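You operate a simulated robot arm through the tools that you are given. There is no shell and no other tool.

The job below is to be done with a simulated robot arm. You get a single attempt, and the scene is never put back.

JOB
Press the bush flush into the white roller and rack it.
Fine: shut the white latch over it first; lever back, latch open, roller in the green rack. Where these are worked on the way, their far stop is far enough and under half their travel is too little: white latch.

The check looks at the end state, three seconds after you hand in, the way a careful person would. Anything else that was tipped, shoved, dropped, spilled or broken makes it a failure.

ROBOT AND FRAMES
A 6-joint arm with a two-finger gripper, fixed in place. Base frame: the origin is at the foot of the arm, x ahead of it, y to its left, z up; the work surface is at about z = 840. Units: mm, rad, N and s.
With the tool pointing down near the work surface it reaches from about 120 to 680 mm from the base axis. Its first joint turns from -1.152 to 1.152 rad. Payload 2.45 kg.
The tool frame sits at the grasp point between the pads (the TCP): z along the fingers, y along the line on which they close. The tips reach 30 mm beyond it. Largest opening 106 mm; the body of the gripper starts 79 mm behind the TCP.
Orientation is that of the tool frame in the base frame, as a unit quaternion [w, x, y, z]. With the fingers straight down and closing along the base's y, the tool's x points along the base's -x, its y along +y and its z along -z.

CONTROLS
- The arm moves only by the tool send_rows. Its argument "steps" is a list of rows, each a list of 7 numbers: the shift along the tool's x, y, z in mm, then the turn, a rotation vector about the tool's x, y, z in degrees, then the closure, from 0 (fully open) to 1 (shut). In form: [[dx, dy, dz, ax, ay, az, hand], ...]. A call has 1 to 20 rows; each row is the pose to reach, as a shift and turn from the pose commanded when the call began, along the tool's axes at that moment. Rows are played at 5 a second. More than 50 mm and 0.15 rad between two rows, or a gripper value outside its range, and nothing of the call is played. A pose out of reach is approached as far as the arm can. The call stops where the force on the tool passes 50 N (or 10 N more than at its start, if that is more) or the arm is blocked; 0.2 s more then pass. The fingers move at their own pace (about 153 mm/s each) and stop on an object; they squeeze with about 44 N. The grip force told is the motor's: it shows also when the fingers shut on nothing. Time passes only in rows, and 0.2 s behind the last, so rows that repeat a pose let the fingers close. The reply holds the time, the measured pose of the TCP, the force on the tool along the base axes, the opening and the grip force, in the units named above and with some noise, with the torque about the TCP (base axes, N m) and any sound that the robot's microphone picked up.
- Cameras (640 x 400 px; columns grow to the right, rows downward): "scene" is fixed at [40.5, 397.1, 1422.9]; the picture's right is [-0.91, -0.41, 0.00], its down [-0.15, 0.34, -0.93] and it looks along [0.38, -0.84, -0.37] (base axes); focal length 330 px, centre (320, 200). "wrist" rides on the gripper at [76, -2, -106] in the tool frame; the picture's right is [0.02, 1.00, 0.00], its down [-0.78, 0.02, -0.62] and it looks along [-0.62, 0.01, 0.78] (tool axes); focal length 247 px, centre (320, 200). There is no depth. A picture from a camera that has moved, and an enlarged one, comes with that camera's place and axes in the base frame and with its lens.
- get_image(camera): a new picture of that camera. No time passes.
- enlarge(camera, box): a new picture of the part [left, top, right, bottom] of that camera's present view, enlarged. No time passes.
- hand_in(): hands the job in; it is judged then, once.

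Places have to be worked out from the pictures, the camera data and where the tool is seen. Open the gripper and draw the arm clear of the work before you hand the job in, unless the task says otherwise.

The tools are called after ">>>" as name(argument=value, ...) on one line, values as JSON. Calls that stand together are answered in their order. send_rows: Moves the arm, as the interface text tells. Its arguments: {"type":"object","properties":{"steps":{"type":"array","items":{"type":"array","items":{"type":"number"}}}},"required":["steps"]} The other tools are called the same way: get_image (camera) takes a picture; enlarge (camera, box) takes an enlarged picture of a part of a camera's view; hand_in () hands the job in.

At the start:

```text
t: 0.0
tcp_pos: [284.7, -276.9, 1218.1]
orientation: [0.0, 0.001, 1.0, -0.001]
force: [0.2, 0.6, 0.2]
wrist_torque: [0.02, 0.02, -0.02]
grip_width: 105.9
grip_force: 0.1
```

scene: 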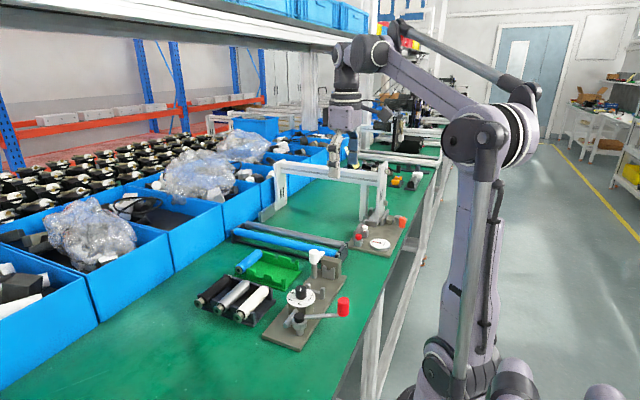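
wrist: 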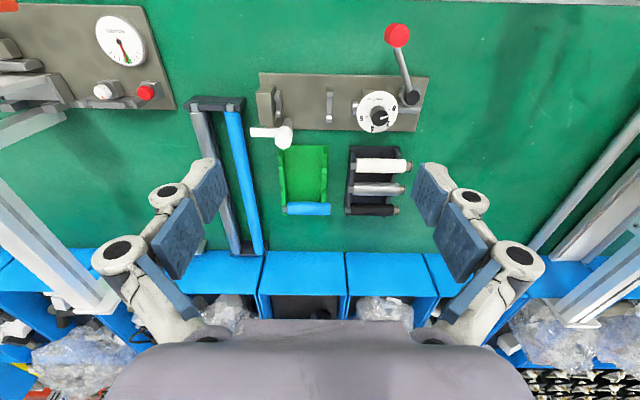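

I'll look closer at the work area from both cameras before moving.

>>> enlarge(camera="scene", box=[180, 210, 420, 360])

>>> enlarge(camera="wrist", box=[240, 10, 450, 230])

```text
2.67 times, centred on (300, 285) of scene
camera zoom: at [40.5, 397.1, 1422.9], right [-0.91, -0.41, 0.0], down [-0.15, 0.34, -0.93], along [0.38, -0.84, -0.37], focal length 880 px, centre (373, -27)
```

zoom: 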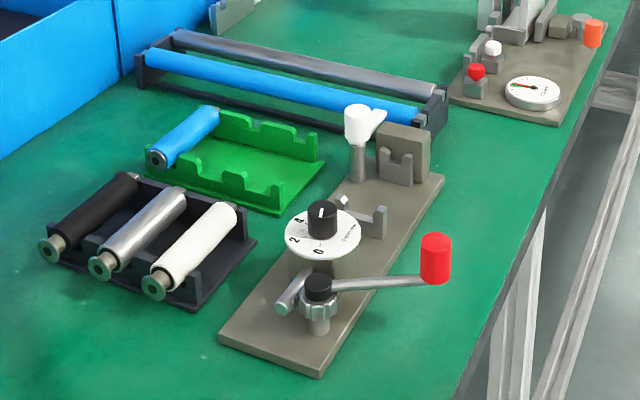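

```text
1.82 times, centred on (345, 120) of wrist
camera zoom: at [208.0, -278.7, 1324.7], right [-0.02, 1.0, 0.0], down [0.78, 0.02, 0.62], along [0.62, 0.01, -0.78], focal length 449 px, centre (274, 346)
```

zoom: 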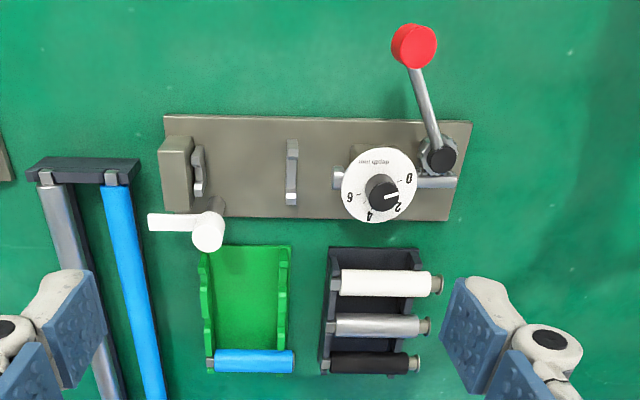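

The press station lies along y with its lever at the +y end, and the rollers are in the dark tray beyond it. I zoom further on the dial, latch, cradle and rollers.

>>> enlarge(camera="wrist", box=[340, 70, 440, 140])

>>> enlarge(camera="wrist", box=[245, 70, 345, 150])

>>> enlarge(camera="wrist", box=[335, 140, 435, 220])

>>> enlarge(camera="scene", box=[260, 240, 360, 350])

>>> enlarge(camera="scene", box=[190, 240, 290, 330])

>>> enlarge(camera="scene", box=[300, 235, 360, 275])

```text
5.71 times, centred on (390, 105) of wrist
camera zoom: at [208.0, -278.7, 1324.7], right [-0.02, 1.0, 0.0], down [0.78, 0.02, 0.62], along [0.62, 0.01, -0.78], focal length 1411 px, centre (-80, 743)
```

zoom: 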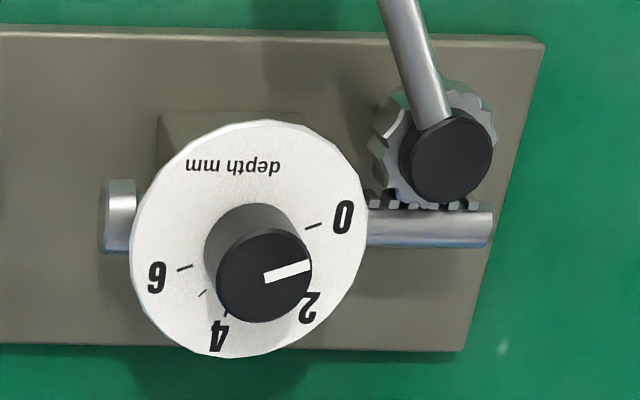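

```text
5.00 times, centred on (295, 110) of wrist
camera zoom: at [208.0, -278.7, 1324.7], right [-0.02, 1.0, 0.0], down [0.78, 0.02, 0.62], along [0.62, 0.01, -0.78], focal length 1235 px, centre (445, 650)
```

zoom: 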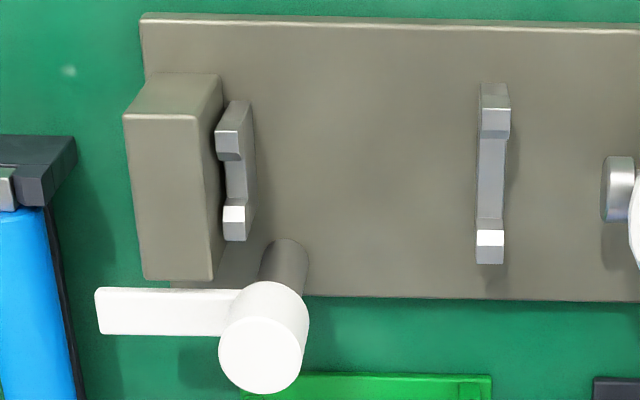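

```text
5.00 times, centred on (385, 180) of wrist
camera zoom: at [208.0, -278.7, 1324.7], right [-0.02, 1.0, 0.0], down [0.78, 0.02, 0.62], along [0.62, 0.01, -0.78], focal length 1235 px, centre (-5, 300)
```

zoom: 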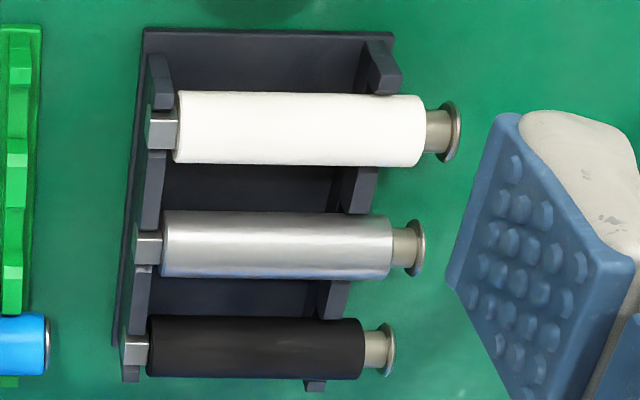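

```text
3.64 times, centred on (310, 295) of scene
camera zoom: at [40.5, 397.1, 1422.9], right [-0.91, -0.41, 0.0], down [-0.15, 0.34, -0.93], along [0.38, -0.84, -0.37], focal length 1201 px, centre (356, -146)
```

zoom: 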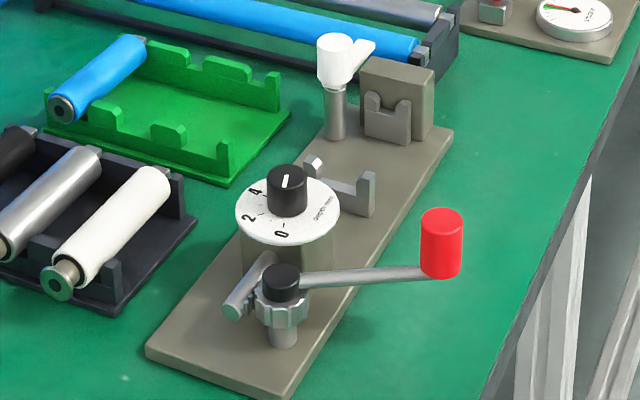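

```text
4.44 times, centred on (240, 285) of scene
camera zoom: at [40.5, 397.1, 1422.9], right [-0.91, -0.41, 0.0], down [-0.15, 0.34, -0.93], along [0.38, -0.84, -0.37], focal length 1468 px, centre (676, -178)
```

zoom: 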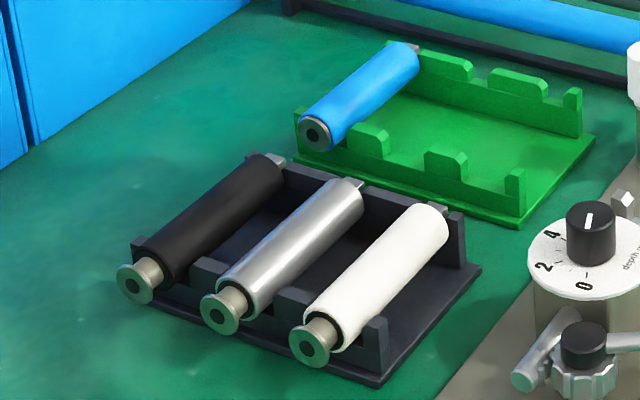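

```text
10.00 times, centred on (330, 255) of scene
camera zoom: at [40.5, 397.1, 1422.9], right [-0.91, -0.41, 0.0], down [-0.15, 0.34, -0.93], along [0.38, -0.84, -0.37], focal length 3302 px, centre (220, -350)
```

zoom: 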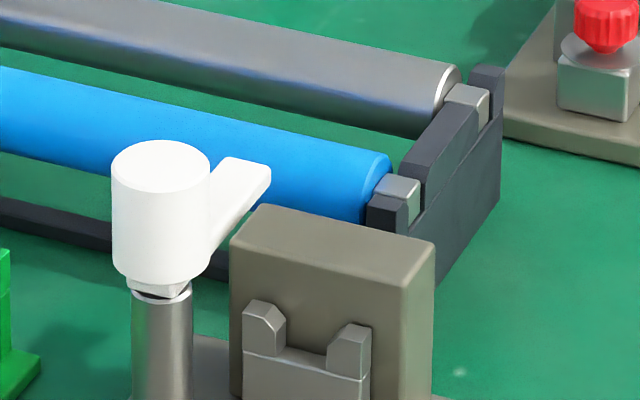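

The dial pointer looks to sit on 0 (flush), the press axis is near x≈350, and the latch post is near (384,-337). I lower the tool over the press for a closer view, staying well above everything.

>>> send_rows(steps=[[7, 7, 32, 0, 0, 0, 0], [14, 15, 64, 0, 0, 0, 0], [21, 22, 96, 0, 0, 0, 0], [28, 30, 128, 0, 0, 0, 0], [35, 37, 158, 0, 0, 0, 0], [35, 37, 158, 0, 0, 0, 0]])

>>> get_image(camera="wrist")

>>> get_image(camera="scene")

```text
t: 1.4
tcp_pos: [250.1, -237.9, 1057.9]
orientation: [0.0, 0.001, 1.0, -0.001]
force: [-0.6, -1.3, -0.2]
wrist_torque: [0.0, 0.01, 0.0]
grip_width: 106.1
grip_force: 0.1
```

```text
taken
camera wrist: at [172.7, -239.7, 1165.9], right [-0.02, 1.0, 0.0], down [0.78, 0.02, 0.62], along [0.62, 0.01, -0.78], focal length 247 px, centre (320, 200)
```

wrist: 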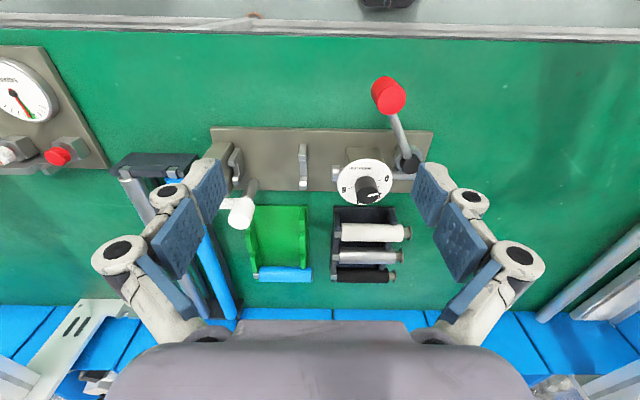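

```text
taken
```

scene: 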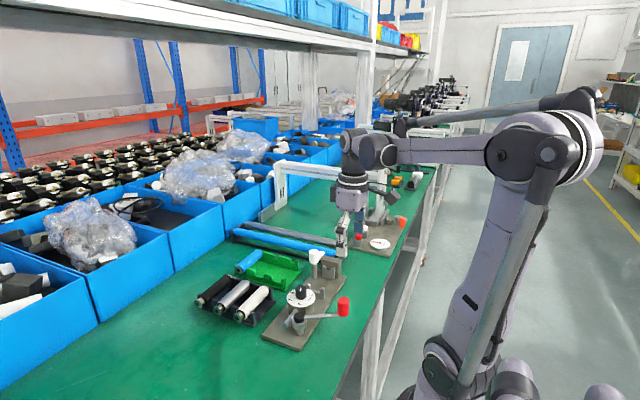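

Closer now; I zoom on the individual parts in this view for triangulation.

>>> enlarge(camera="wrist", box=[205, 120, 325, 195])

>>> enlarge(camera="wrist", box=[325, 130, 445, 205])

>>> enlarge(camera="wrist", box=[315, 200, 435, 290])

>>> enlarge(camera="wrist", box=[200, 180, 330, 290])

>>> enlarge(camera="wrist", box=[350, 60, 450, 180])

```text
5.33 times, centred on (265, 158) of wrist
camera zoom: at [172.7, -239.7, 1165.9], right [-0.02, 1.0, 0.0], down [0.78, 0.02, 0.62], along [0.62, 0.01, -0.78], focal length 1317 px, centre (613, 427)
```

zoom: 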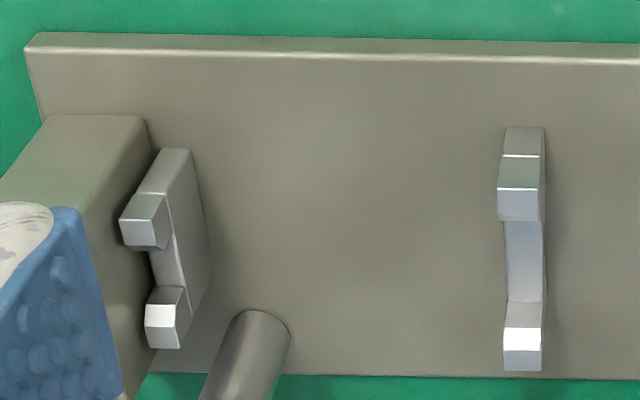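

```text
5.33 times, centred on (385, 168) of wrist
camera zoom: at [172.7, -239.7, 1165.9], right [-0.02, 1.0, 0.0], down [0.78, 0.02, 0.62], along [0.62, 0.01, -0.78], focal length 1317 px, centre (-27, 373)
```

zoom: 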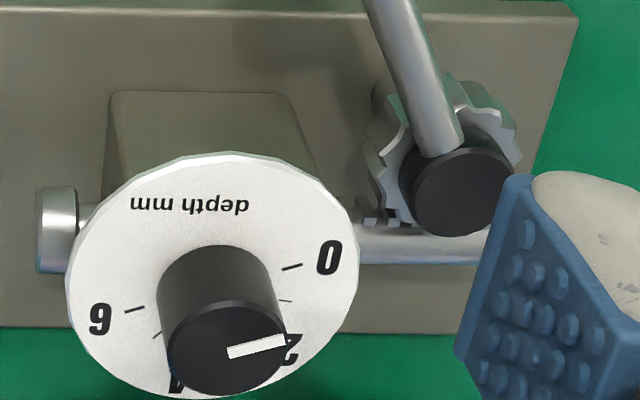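

```text
4.44 times, centred on (375, 245) of wrist
camera zoom: at [172.7, -239.7, 1165.9], right [-0.02, 1.0, 0.0], down [0.78, 0.02, 0.62], along [0.62, 0.01, -0.78], focal length 1098 px, centre (76, 0)
```

zoom: 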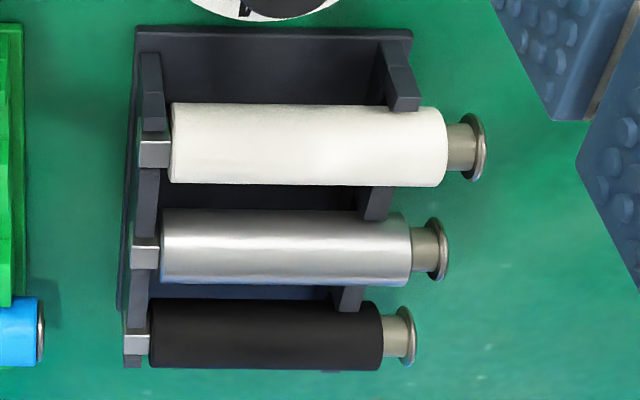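

```text
3.64 times, centred on (265, 235) of wrist
camera zoom: at [172.7, -239.7, 1165.9], right [-0.02, 1.0, 0.0], down [0.78, 0.02, 0.62], along [0.62, 0.01, -0.78], focal length 898 px, centre (520, 73)
```

zoom: 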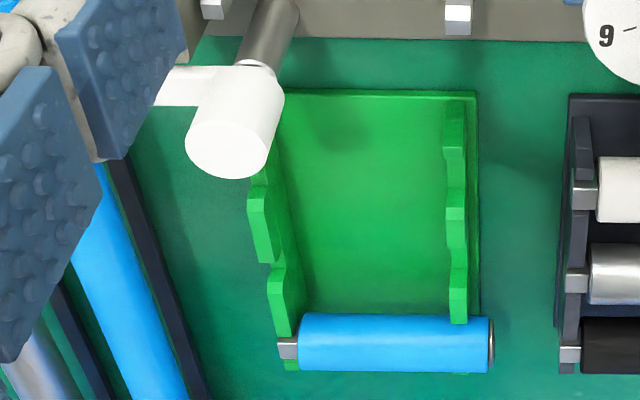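

```text
3.33 times, centred on (400, 120) of wrist
camera zoom: at [172.7, -239.7, 1165.9], right [-0.02, 1.0, 0.0], down [0.78, 0.02, 0.62], along [0.62, 0.01, -0.78], focal length 823 px, centre (53, 467)
```

zoom: 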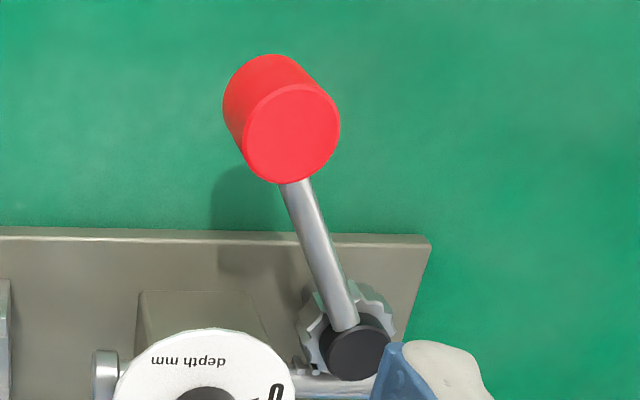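

Two-view triangulation puts the white roller's axis near x≈467, z≈880 (y from -211 to -81), and the dial sits on 0. I turn the tool 90° so it closes along x with the camera on the +y side, and move above the white roller.

>>> send_rows(steps=[[-20, 9, 4, 0, 0, 8.18, 0], [-40, 18, 8, 0, 0, 16.36, 0], [-60, 27, 12, 0, 0, 24.55, 0], [-80, 36, 16, 0, 0, 32.73, 0], [-100, 45, 20, 0, 0, 40.91, 0], [-120, 54, 24, 0, 0, 49.09, 0], [-140, 63, 28, 0, 0, 57.27, 0], [-160, 72, 32, 0, 0, 65.45, 0], [-180, 81, 36, 0, 0, 73.64, 0], [-200, 90, 38, 0, 0, 81.82, 0], [-217, 98, 40, 0, 0, 90, 0], [-217, 98, 40, 0, 0, 90, 0]])

>>> get_image(camera="wrist")

>>> get_image(camera="scene")

```text
t: 4.0
tcp_pos: [465.9, -143.8, 1019.6]
orientation: [0.001, 0.708, 0.706, 0.0]
force: [-0.2, 0.5, 0.7]
wrist_torque: [-0.06, 0.02, -0.01]
grip_width: 106.0
grip_force: 0.0
```

```text
taken
camera wrist: at [464.1, -66.6, 1126.6], right [1.0, 0.02, 0.0], down [0.01, -0.78, 0.62], along [0.01, -0.62, -0.78], focal length 247 px, centre (320, 200)
```

wrist: 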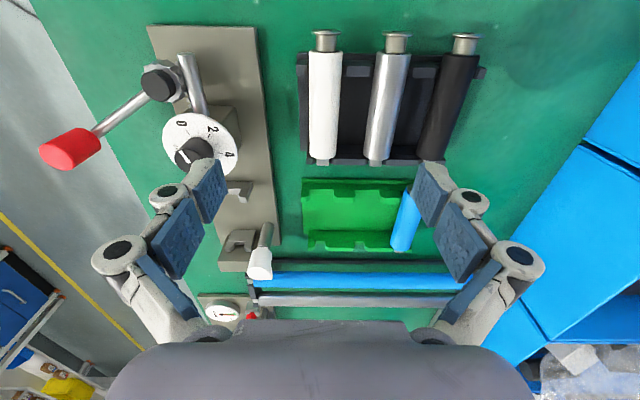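

```text
taken
```

scene: 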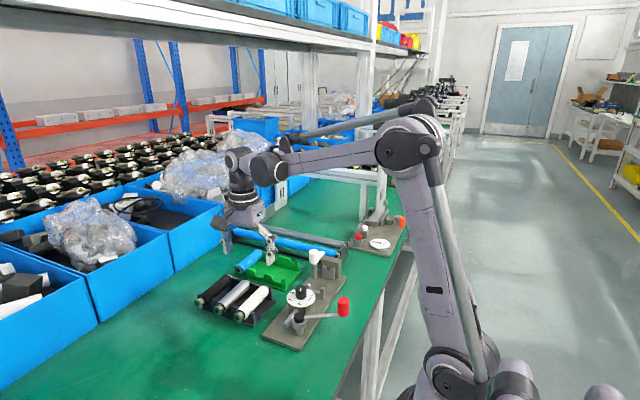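

The white roller shows at column ~325, so x≈470. I zoom in on it and on the rest of this new view.

>>> enlarge(camera="wrist", box=[285, 20, 405, 170])

>>> enlarge(camera="wrist", box=[290, 170, 440, 260])

>>> enlarge(camera="wrist", box=[130, 30, 280, 130])

>>> enlarge(camera="wrist", box=[200, 160, 320, 290])

```text
2.67 times, centred on (345, 95) of wrist
camera zoom: at [464.1, -66.6, 1126.6], right [1.0, 0.02, 0.0], down [0.01, -0.78, 0.62], along [0.01, -0.62, -0.78], focal length 659 px, centre (253, 480)
```

zoom: 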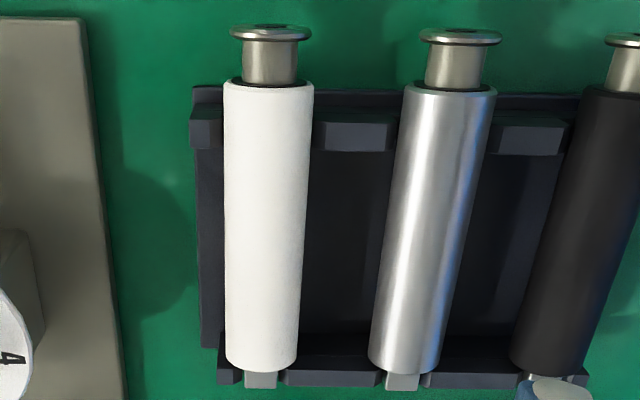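

```text
4.27 times, centred on (365, 215) of wrist
camera zoom: at [464.1, -66.6, 1126.6], right [1.0, 0.02, 0.0], down [0.01, -0.78, 0.62], along [0.01, -0.62, -0.78], focal length 1054 px, centre (128, 136)
```

zoom: 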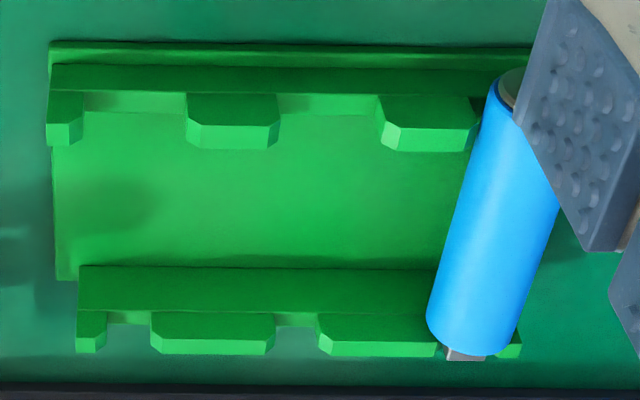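

```text
4.00 times, centred on (205, 80) of wrist
camera zoom: at [464.1, -66.6, 1126.6], right [1.0, 0.02, 0.0], down [0.01, -0.78, 0.62], along [0.01, -0.62, -0.78], focal length 988 px, centre (780, 680)
```

zoom: 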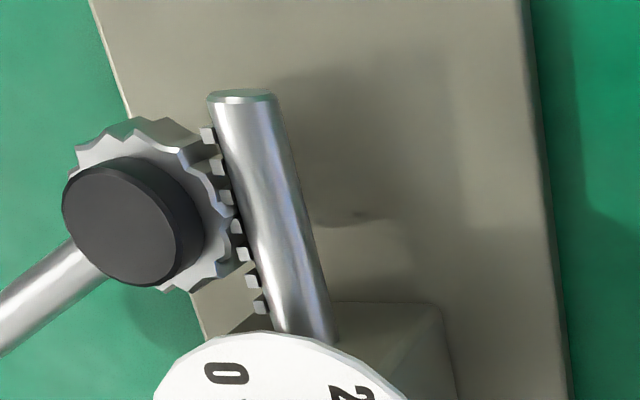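

```text
3.08 times, centred on (260, 225) of wrist
camera zoom: at [464.1, -66.6, 1126.6], right [1.0, 0.02, 0.0], down [0.01, -0.78, 0.62], along [0.01, -0.62, -0.78], focal length 760 px, centre (505, 123)
```

zoom: 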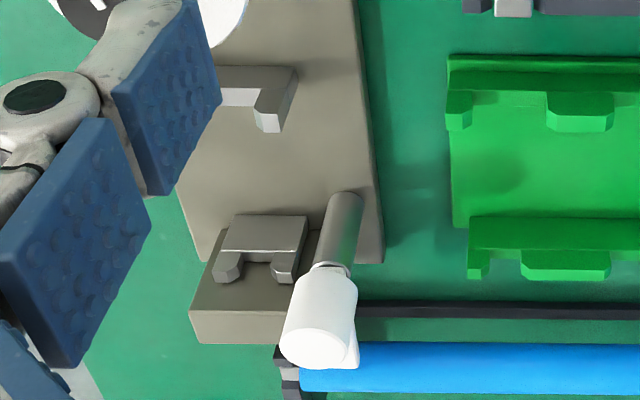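

The roller body is about 30 mm in diameter with its axis at x≈470, body y≈-197..-99, and the neighbour 60 mm away. I narrow the fingers to ~52 mm and come down to just above it for a check.

>>> send_rows(steps=[[-2, 2, 22, 0, 0, 0, 0.51], [-4, 4, 45, 0, 0, 0, 0.51], [-4.2, 4.1, 70, 0, 0, 0, 0.51], [-4.2, 4.1, 85, 0, 0, 0, 0.51], [-4.2, 4.1, 85, 0, 0, 0, 0.51]])

>>> get_image(camera="wrist")

>>> enlarge(camera="scene", box=[180, 200, 340, 320])

```text
t: 5.2
tcp_pos: [470.3, -146.7, 933.2]
orientation: [0.0, 0.708, 0.706, -0.001]
force: [-0.3, -0.1, 0.4]
wrist_torque: [0.01, 0.03, 0.02]
grip_width: 51.9
grip_force: 0.0
```

```text
taken
camera wrist: at [468.7, -71.0, 1041.1], right [1.0, 0.02, 0.0], down [0.02, -0.78, 0.62], along [0.01, -0.62, -0.78], focal length 247 px, centre (320, 200)
```

wrist: 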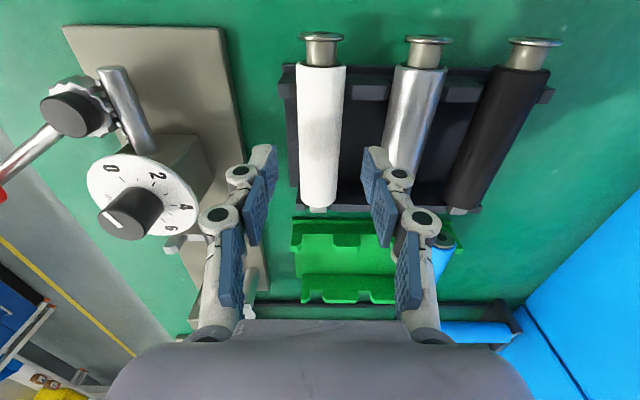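

```text
3.33 times, centred on (260, 260) of scene
camera zoom: at [40.5, 397.1, 1422.9], right [-0.91, -0.41, 0.0], down [-0.15, 0.34, -0.93], along [0.38, -0.84, -0.37], focal length 1101 px, centre (520, 0)
```

zoom: 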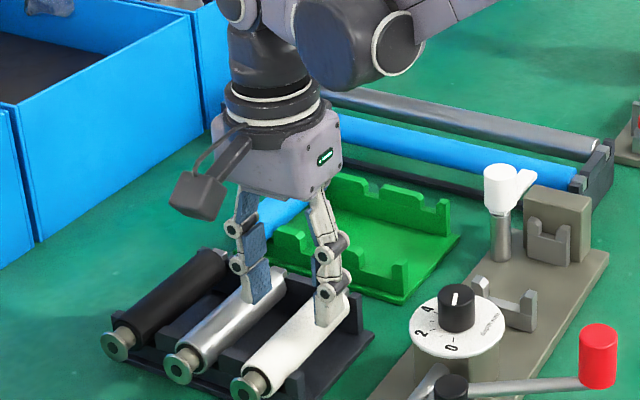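

The fingers straddle the white roller evenly (axis ≈ 470.5) and the gap to the silver one is clear. I descend to z≈886.

>>> send_rows(steps=[[-1, 0, 15, 0, 0, 0, 0.51], [-1.5, 0, 30, 0, 0, 0, 0.51], [-1.5, 0, 40, 0, 0, 0, 0.51], [-1.5, 0, 47, 0, 0, 0, 0.51], [-1.5, 0, 47, 0, 0, 0, 0.51]])

>>> get_image(camera="wrist")

>>> enlarge(camera="scene", box=[190, 230, 310, 330])

```text
t: 6.4
tcp_pos: [472.1, -149.6, 886.8]
orientation: [0.0, 0.708, 0.706, -0.001]
force: [-0.2, 0.9, -0.5]
wrist_torque: [-0.01, -0.01, 0.01]
grip_width: 51.9
grip_force: 0.0
```

```text
taken
camera wrist: at [469.4, -73.5, 992.8], right [1.0, 0.02, 0.0], down [0.02, -0.78, 0.62], along [0.01, -0.62, -0.78], focal length 247 px, centre (320, 200)
```

wrist: 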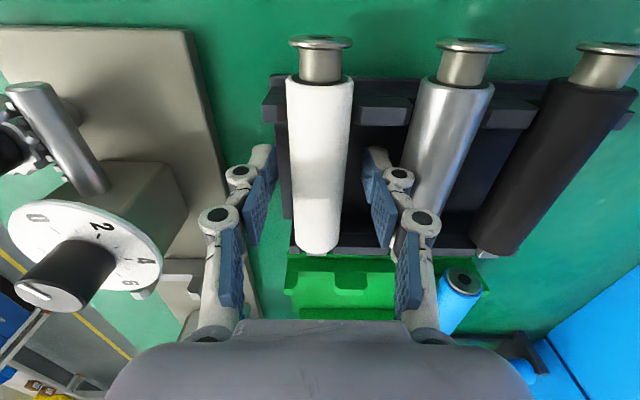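

```text
4.00 times, centred on (250, 280) of scene
camera zoom: at [40.5, 397.1, 1422.9], right [-0.91, -0.41, 0.0], down [-0.15, 0.34, -0.93], along [0.38, -0.84, -0.37], focal length 1321 px, centre (600, -120)
```

zoom: 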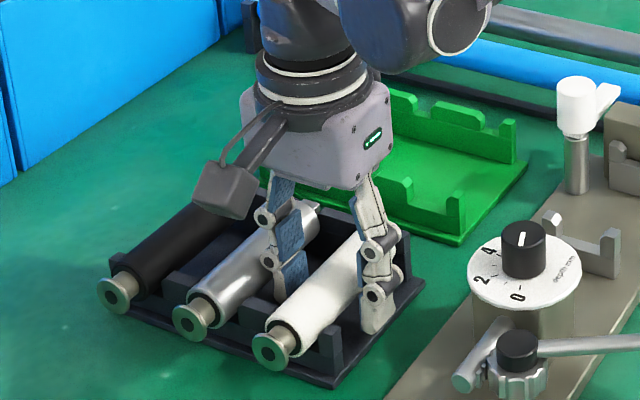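

The roller sits about 1.5 mm toward -x from the finger centre, so I nudge that way and then close on it.

>>> send_rows(steps=[[0, -1.6, 0, 0, 0, 0, 0.51], [0, -1.6, 0, 0, 0, 0, 0.65], [0, -1.6, 0, 0, 0, 0, 0.75], [0, -1.6, 0, 0, 0, 0, 1], [0, -1.6, 0, 0, 0, 0, 1], [0, -1.6, 0, 0, 0, 0, 1]])

>>> get_image(camera="wrist")

```text
t: 7.8
tcp_pos: [469.2, -150.2, 887.6]
orientation: [0.001, 0.707, 0.707, 0.0]
force: [1.9, 0.3, -1.1]
wrist_torque: [0.03, -0.03, 0.09]
grip_width: 27.9
grip_force: 43.6
```

```text
taken
camera wrist: at [467.5, -72.7, 993.3], right [1.0, 0.02, 0.0], down [0.02, -0.78, 0.62], along [0.01, -0.62, -0.78], focal length 247 px, centre (320, 200)
```

wrist: 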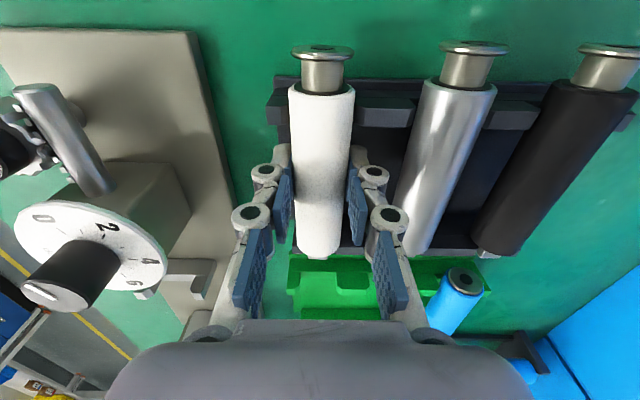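

Gripped: width 27.9 mm = roller diameter. I lift straight up to about z=1000.

>>> send_rows(steps=[[0, 0, -8, 0, 0, 0, 1], [0, 0, -20, 0, 0, 0, 1], [0, 0, -45, 0, 0, 0, 1], [0, 0, -80, 0, 0, 0, 1], [0, 0, -113, 0, 0, 0, 1], [0, 0, -113, 0, 0, 0, 1]])

>>> get_image(camera="wrist")

>>> enlarge(camera="scene", box=[190, 210, 310, 310])

```text
t: 9.2
tcp_pos: [468.0, -150.0, 1000.0]
orientation: [0.0, 0.708, 0.706, -0.001]
force: [-0.1, 0.5, -1.1]
wrist_torque: [-0.04, -0.01, 0.0]
grip_width: 27.7
grip_force: 43.9
```

```text
taken
camera wrist: at [467.2, -73.5, 1106.2], right [1.0, 0.02, 0.0], down [0.02, -0.78, 0.62], along [0.01, -0.62, -0.78], focal length 247 px, centre (320, 200)
```

wrist: 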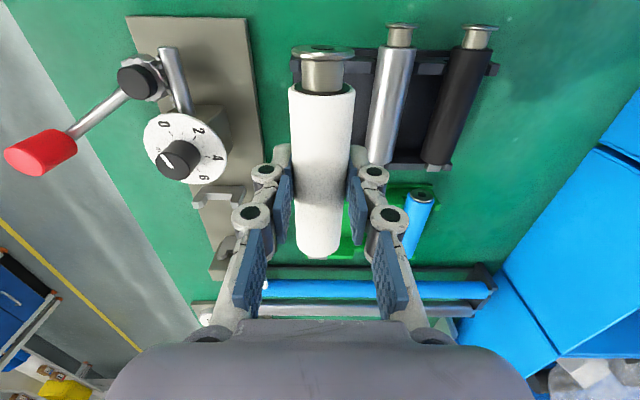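

```text
4.00 times, centred on (250, 260) of scene
camera zoom: at [40.5, 397.1, 1422.9], right [-0.91, -0.41, 0.0], down [-0.15, 0.34, -0.93], along [0.38, -0.84, -0.37], focal length 1321 px, centre (600, -40)
```

zoom: 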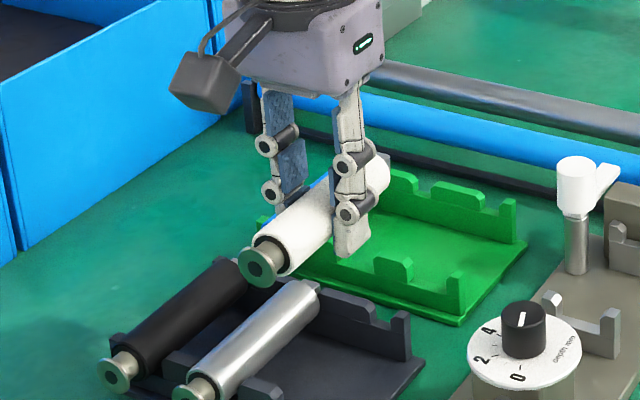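

The roller is held cleanly. I zoom on the held roller (to know where its ends are relative to the TCP) and on the empty tray and press.

>>> enlarge(camera="wrist", box=[270, 35, 390, 110])

>>> enlarge(camera="wrist", box=[270, 195, 390, 270])

>>> enlarge(camera="wrist", box=[180, 170, 280, 290])

>>> enlarge(camera="wrist", box=[130, 100, 240, 190])

```text
5.33 times, centred on (330, 72) of wrist
camera zoom: at [467.2, -73.5, 1106.2], right [1.0, 0.02, 0.0], down [0.02, -0.78, 0.62], along [0.01, -0.62, -0.78], focal length 1317 px, centre (267, 880)
```

zoom: 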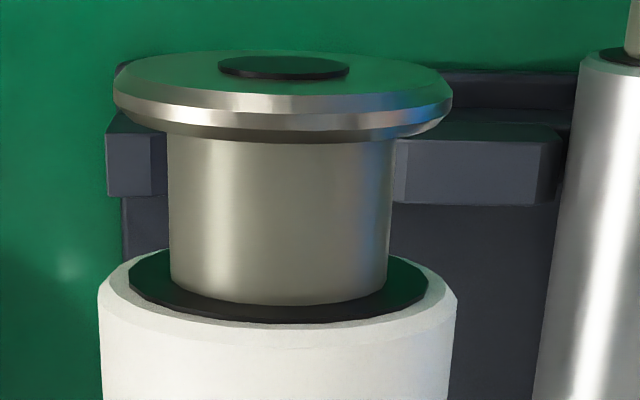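

```text
5.33 times, centred on (330, 232) of wrist
camera zoom: at [467.2, -73.5, 1106.2], right [1.0, 0.02, 0.0], down [0.02, -0.78, 0.62], along [0.01, -0.62, -0.78], focal length 1317 px, centre (267, 27)
```

zoom: 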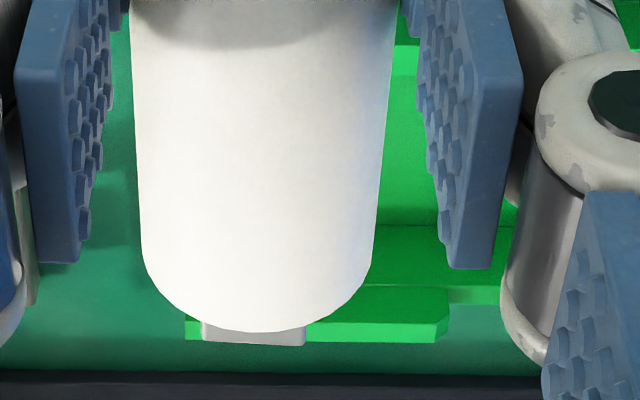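

```text
3.33 times, centred on (230, 230) of wrist
camera zoom: at [467.2, -73.5, 1106.2], right [1.0, 0.02, 0.0], down [0.02, -0.78, 0.62], along [0.01, -0.62, -0.78], focal length 823 px, centre (620, 100)
```

zoom: 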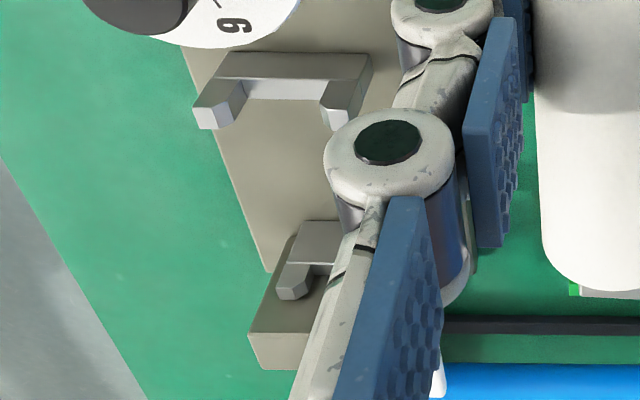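

```text
4.44 times, centred on (185, 145) of wrist
camera zoom: at [467.2, -73.5, 1106.2], right [1.0, 0.02, 0.0], down [0.02, -0.78, 0.62], along [0.01, -0.62, -0.78], focal length 1098 px, centre (920, 444)
```

zoom: 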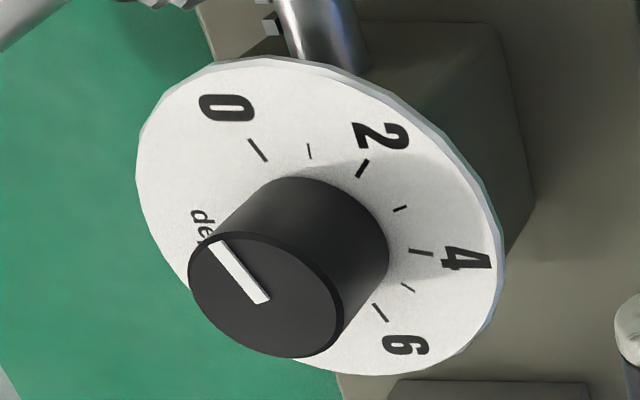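

The held roller measures: axis ≈7 mm below the TCP, journal end 60 mm to -y, bush face 62 mm to +y, about 14 mm of bush proud. I move to the near side of the press, high up, to measure its cradle unobstructed.

>>> send_rows(steps=[[-12, -30, -3, 0, 0, 0, 1], [-25, -60, -5, 0, 0, 0, 1], [-37, -90, -8, 0, 0, 0, 1], [-50, -120, -10, 0, 0, 0, 1], [-62, -150, -10, 0, 0, 0, 1], [-75, -180, -10, 0, 0, 0, 1], [-87, -210, -10, 0, 0, 0, 1], [-100, -238, -10, 0, 0, 0, 1], [-100, -238, -10, 0, 0, 0, 1]])

>>> get_image(camera="wrist")

>>> enlarge(camera="scene", box=[240, 220, 400, 340])

```text
t: 11.2
tcp_pos: [234.1, -247.5, 1011.6]
orientation: [0.001, 0.707, 0.707, 0.0]
force: [0.0, 0.6, -1.7]
wrist_torque: [0.01, -0.02, -0.01]
grip_width: 28.2
grip_force: 44.2
```

```text
taken
camera wrist: at [231.7, -171.5, 1117.8], right [1.0, 0.02, 0.0], down [0.02, -0.78, 0.62], along [0.01, -0.62, -0.78], focal length 247 px, centre (320, 200)
```

wrist: 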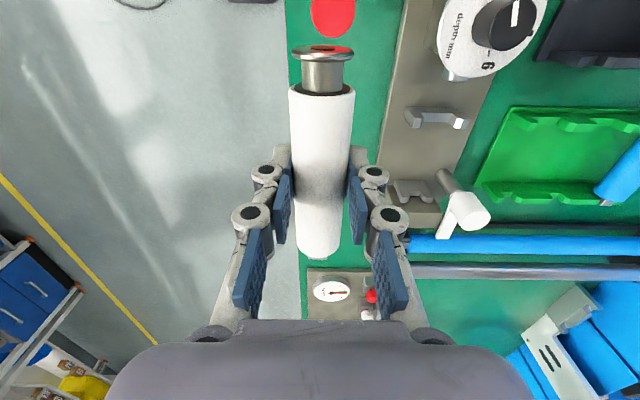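

```text
3.33 times, centred on (320, 280) of scene
camera zoom: at [40.5, 397.1, 1422.9], right [-0.91, -0.41, 0.0], down [-0.15, 0.34, -0.93], along [0.38, -0.84, -0.37], focal length 1101 px, centre (320, -67)
```

zoom: 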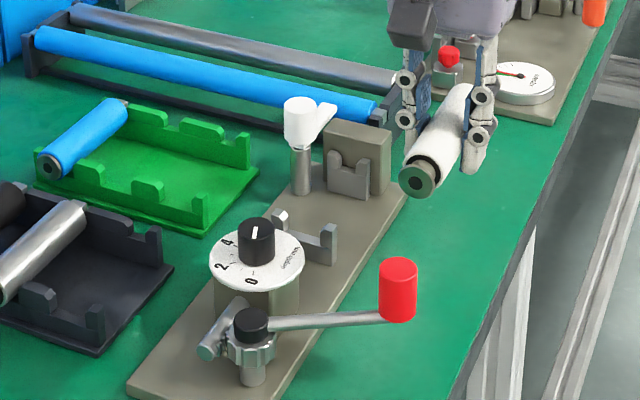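

The cradle and latch are both visible now; I zoom on them.

>>> enlarge(camera="wrist", box=[380, 70, 500, 145])

>>> enlarge(camera="wrist", box=[380, 160, 500, 250])

>>> enlarge(camera="scene", box=[300, 240, 360, 300])

```text
5.33 times, centred on (440, 108) of wrist
camera zoom: at [231.7, -171.5, 1117.8], right [1.0, 0.02, 0.0], down [0.02, -0.78, 0.62], along [0.01, -0.62, -0.78], focal length 1317 px, centre (-320, 693)
```

zoom: 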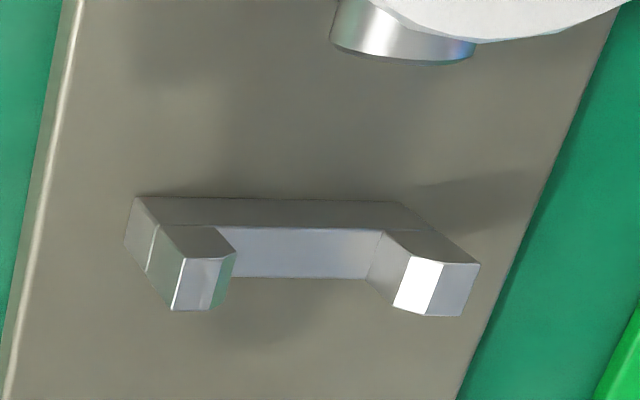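

```text
4.44 times, centred on (440, 205) of wrist
camera zoom: at [231.7, -171.5, 1117.8], right [1.0, 0.02, 0.0], down [0.02, -0.78, 0.62], along [0.01, -0.62, -0.78], focal length 1098 px, centre (-213, 178)
```

zoom: 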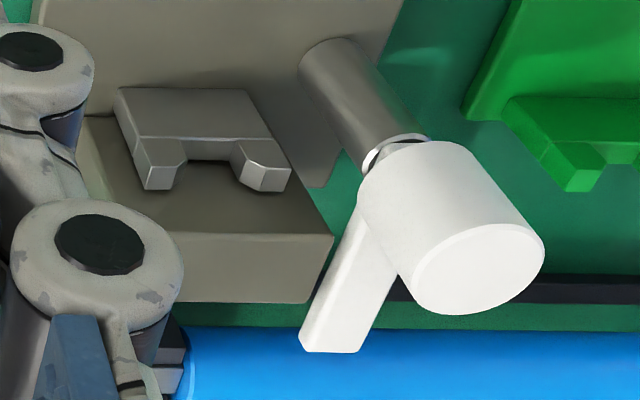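

```text
6.67 times, centred on (330, 270) of scene
camera zoom: at [40.5, 397.1, 1422.9], right [-0.91, -0.41, 0.0], down [-0.15, 0.34, -0.93], along [0.38, -0.84, -0.37], focal length 2201 px, centre (253, -267)
```

zoom: 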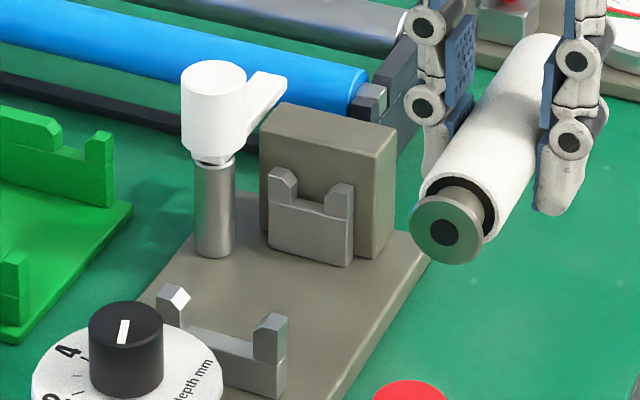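

Cradle U-posts: far one centred near (350,-352.5), near one near (350,-260), prong tops z≈885, notch bottom ≈868, anvil face ≈-360; the latch knob's edge is only ~4 mm from the roller's side, so I need care. I move above the cradle at z≈985 and look.

>>> send_rows(steps=[[-13, 30, 6, 0, 0, 0, 1], [-26, 60, 13, 0, 0, 0, 1], [-39, 90, 20, 0, 0, 0, 1], [-50, 112, 26, 0, 0, 0, 1], [-51, 118.8, 26, 0, 0, 0, 1], [-51, 118.8, 26, 0, 0, 0, 1]])

>>> get_image(camera="wrist")

>>> enlarge(camera="wrist", box=[250, 30, 410, 130])

>>> enlarge(camera="scene", box=[260, 220, 380, 320])

```text
t: 12.6
tcp_pos: [351.5, -298.6, 984.2]
orientation: [0.001, 0.708, 0.706, 0.0]
force: [0.1, -0.3, -1.7]
wrist_torque: [-0.04, -0.01, 0.01]
grip_width: 27.8
grip_force: 44.0
```

```text
taken
camera wrist: at [349.0, -222.1, 1091.2], right [1.0, 0.02, 0.0], down [0.02, -0.78, 0.62], along [0.01, -0.62, -0.78], focal length 247 px, centre (320, 200)
```

wrist: 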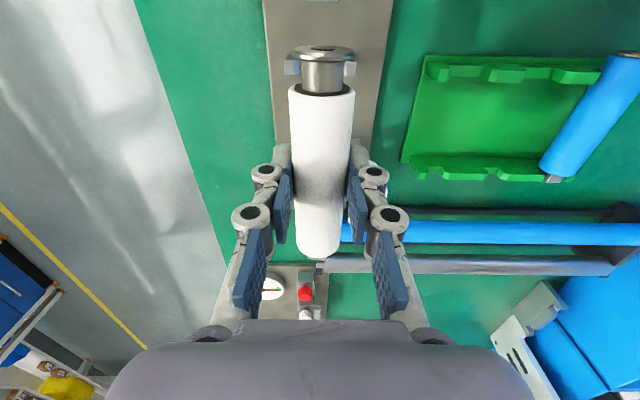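

```text
4.00 times, centred on (330, 80) of wrist
camera zoom: at [349.0, -222.1, 1091.2], right [1.0, 0.02, 0.0], down [0.02, -0.78, 0.62], along [0.01, -0.62, -0.78], focal length 988 px, centre (280, 680)
```

zoom: 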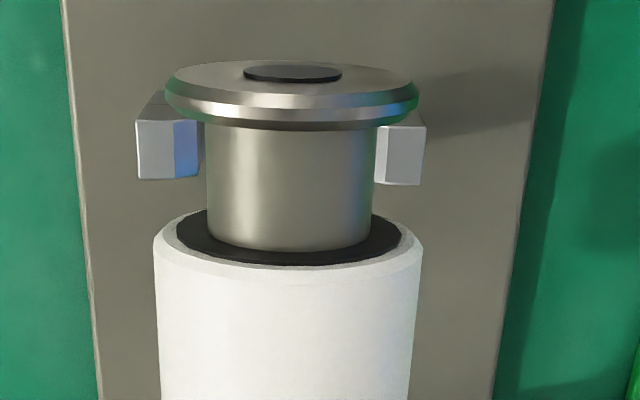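

```text
4.00 times, centred on (320, 270) of scene
camera zoom: at [40.5, 397.1, 1422.9], right [-0.91, -0.41, 0.0], down [-0.15, 0.34, -0.93], along [0.38, -0.84, -0.37], focal length 1321 px, centre (320, -80)
```

zoom: 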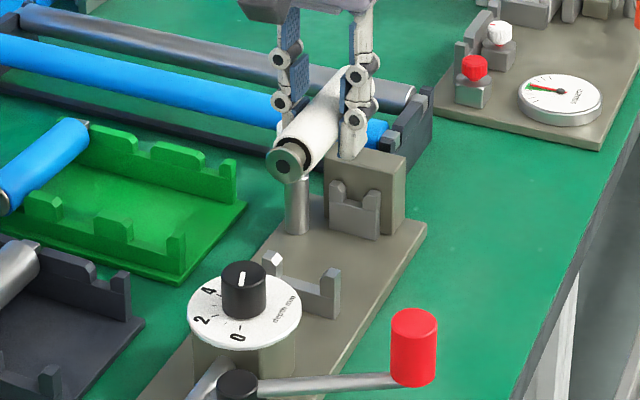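

Relative to the camera, the roller axis is only ~0.4 mm off the cradle centre, and re-triangulation puts the latch knob at (389,-337) with top at 937, leaving ~11 mm clearance. I nudge to y≈-295.6 to keep the body's shoulder clear of the far post, and descend to z≈918.

>>> send_rows(steps=[[3, -0.4, 20, 0, 0, 0, 1], [3, -0.4, 40, 0, 0, 0, 1], [3, -0.4, 55, 0, 0, 0, 1], [3, -0.4, 67, 0, 0, 0, 1], [3, -0.4, 67, 0, 0, 0, 1]])

>>> get_image(camera="wrist")

>>> enlarge(camera="scene", box=[295, 225, 365, 295])

>>> enlarge(camera="wrist", box=[250, 30, 410, 130])

```text
t: 13.8
tcp_pos: [349.9, -295.9, 918.7]
orientation: [0.001, 0.708, 0.706, -0.001]
force: [-0.7, 2.4, 12.9]
wrist_torque: [-0.86, 0.14, -0.12]
grip_width: 28.0
grip_force: 44.1
```

```text
taken
camera wrist: at [348.1, -219.6, 1025.9], right [1.0, 0.02, 0.0], down [0.02, -0.78, 0.62], along [0.01, -0.62, -0.78], focal length 247 px, centre (320, 200)
```

wrist: 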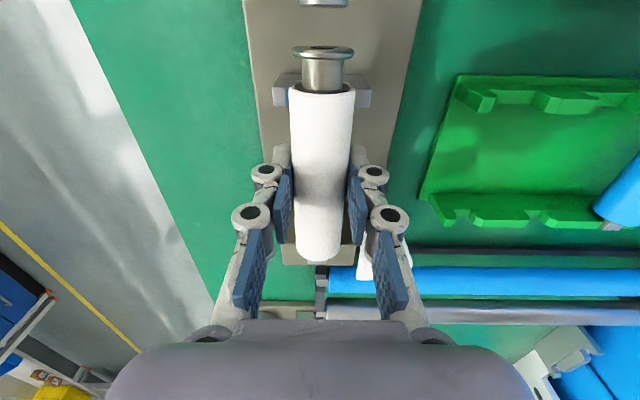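

```text
5.71 times, centred on (330, 260) of scene
camera zoom: at [40.3, 397.3, 1422.8], right [-0.91, -0.41, 0.0], down [-0.15, 0.34, -0.93], along [0.38, -0.84, -0.37], focal length 1887 px, centre (263, -143)
```

zoom: 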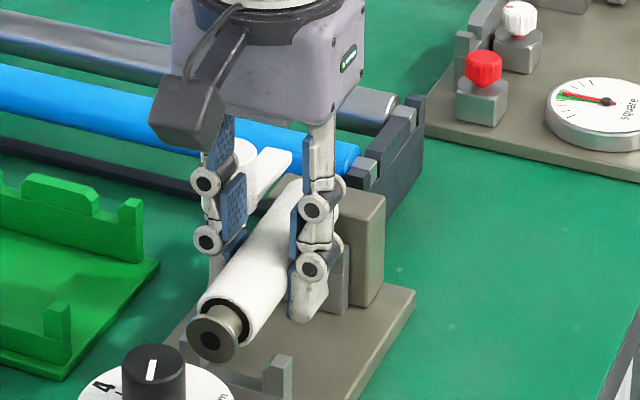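

```text
4.00 times, centred on (330, 80) of wrist
camera zoom: at [348.1, -219.6, 1025.9], right [1.0, 0.02, 0.0], down [0.02, -0.78, 0.62], along [0.01, -0.62, -0.78], focal length 988 px, centre (280, 680)
```

zoom: 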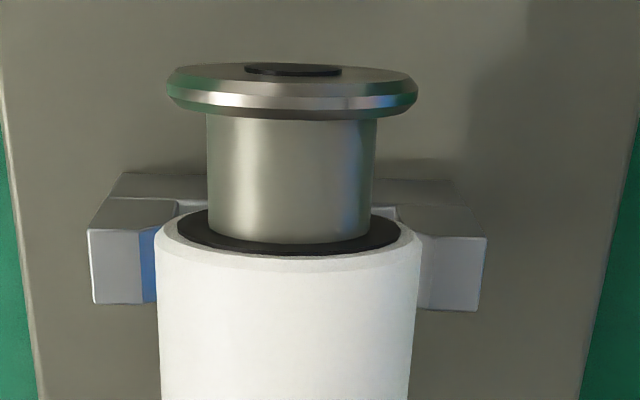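

There's 12.9 N of upward force with torque −0.86 Nm, so the contact is ~66 mm to -y: the journal end is touching the anvil block's top. I lift 15 mm right away and look at the far end.

>>> send_rows(steps=[[0, 0, -8, 0, 0, 0, 1], [0, 0, -17, 0, 0, 0, 1], [0, 0, -17, 0, 0, 0, 1]])

>>> enlarge(camera="wrist", box=[260, 190, 390, 280])

>>> enlarge(camera="wrist", box=[250, 30, 410, 130])

>>> enlarge(camera="scene", box=[305, 230, 355, 280])

```text
t: 14.6
tcp_pos: [349.4, -297.5, 936.1]
orientation: [0.0, 0.707, 0.707, -0.001]
force: [0.9, -0.9, -1.4]
wrist_torque: [-0.05, -0.01, -0.03]
grip_width: 27.6
grip_force: 43.7
```

```text
4.44 times, centred on (325, 235) of wrist
camera zoom: at [347.6, -220.0, 1042.8], right [1.0, 0.02, 0.0], down [0.02, -0.78, 0.62], along [0.01, -0.62, -0.78], focal length 1098 px, centre (298, 44)
```

zoom: 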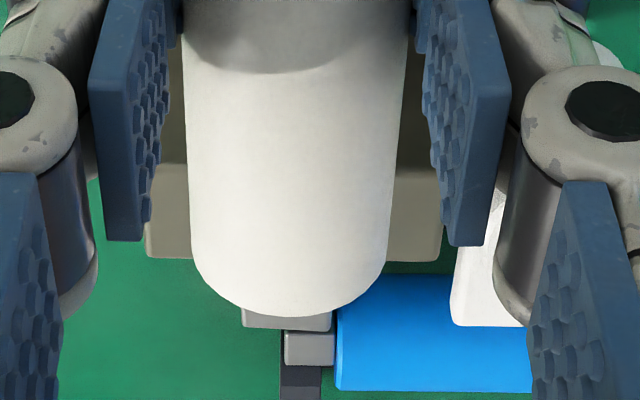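

```text
4.00 times, centred on (330, 80) of wrist
camera zoom: at [347.6, -220.0, 1042.8], right [1.0, 0.02, 0.0], down [0.02, -0.78, 0.62], along [0.01, -0.62, -0.78], focal length 988 px, centre (280, 680)
```

zoom: 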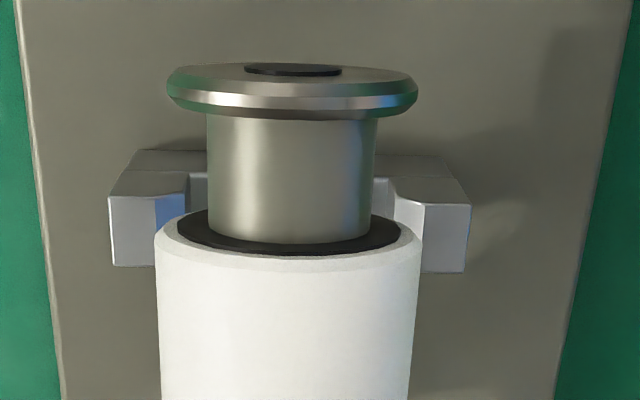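

```text
8.00 times, centred on (330, 255) of scene
camera zoom: at [40.5, 397.1, 1422.9], right [-0.91, -0.41, 0.0], down [-0.15, 0.34, -0.93], along [0.38, -0.84, -0.37], focal length 2642 px, centre (240, -240)
```

zoom: 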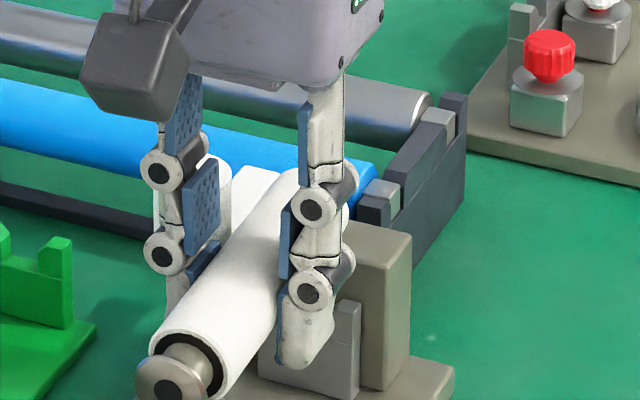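

The contact tilted the roller ~4° in the grip (journal end up), and the anvil face must be near y≈-356. I shift +4.3 mm in y, tilt the tool 4° to level the roller, and lower to just above the prongs to check.

>>> send_rows(steps=[[4.3, 0.3, 0, 0, 2, 0, 1], [4.3, 0.3, 0, 0, 4.2, 0, 1], [4.3, 0.3, 14, 0, 4.2, 0, 1], [4.3, 0.3, 24, 0, 4.2, 0, 1], [4.3, 0.3, 24, 0, 4.2, 0, 1]])

>>> enlarge(camera="wrist", box=[250, 30, 410, 130])

>>> enlarge(camera="scene", box=[300, 240, 360, 300])

>>> enlarge(camera="wrist", box=[260, 190, 390, 280])

```text
t: 15.8
tcp_pos: [348.5, -291.6, 911.5]
orientation: [-0.025, 0.708, 0.705, 0.026]
force: [-0.2, -0.3, -1.7]
wrist_torque: [0.02, -0.02, -0.03]
grip_width: 27.6
grip_force: 44.3
```

```text
4.00 times, centred on (330, 80) of wrist
camera zoom: at [347.3, -223.1, 1023.0], right [1.0, 0.02, 0.0], down [0.02, -0.83, 0.56], along [0.01, -0.56, -0.83], focal length 988 px, centre (280, 680)
```

zoom: 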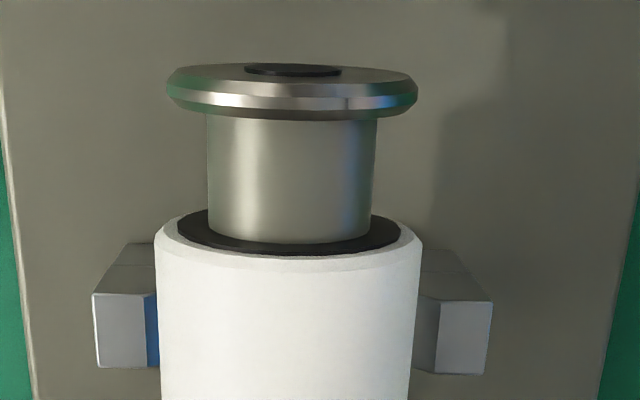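

```text
6.67 times, centred on (330, 270) of scene
camera zoom: at [40.5, 397.1, 1422.9], right [-0.91, -0.41, 0.0], down [-0.15, 0.34, -0.93], along [0.38, -0.84, -0.37], focal length 2201 px, centre (253, -267)
```

zoom: 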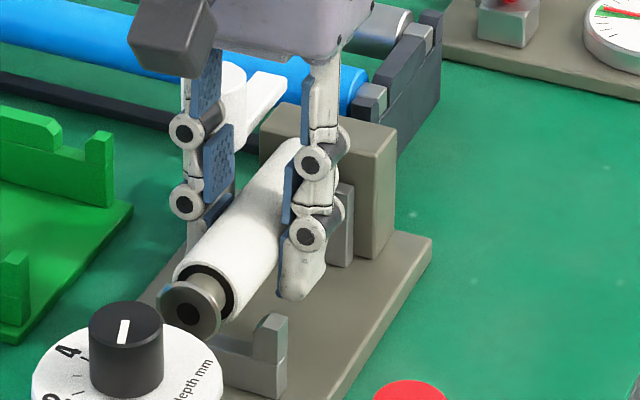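

```text
4.44 times, centred on (325, 235) of wrist
camera zoom: at [347.3, -223.1, 1023.0], right [1.0, 0.02, 0.0], down [0.02, -0.83, 0.56], along [0.01, -0.56, -0.83], focal length 1098 px, centre (298, 44)
```

zoom: 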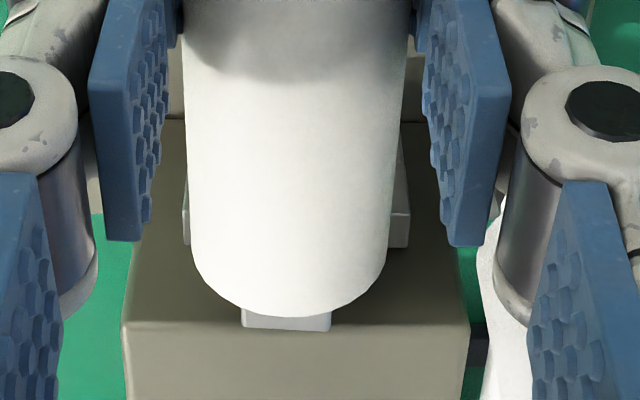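

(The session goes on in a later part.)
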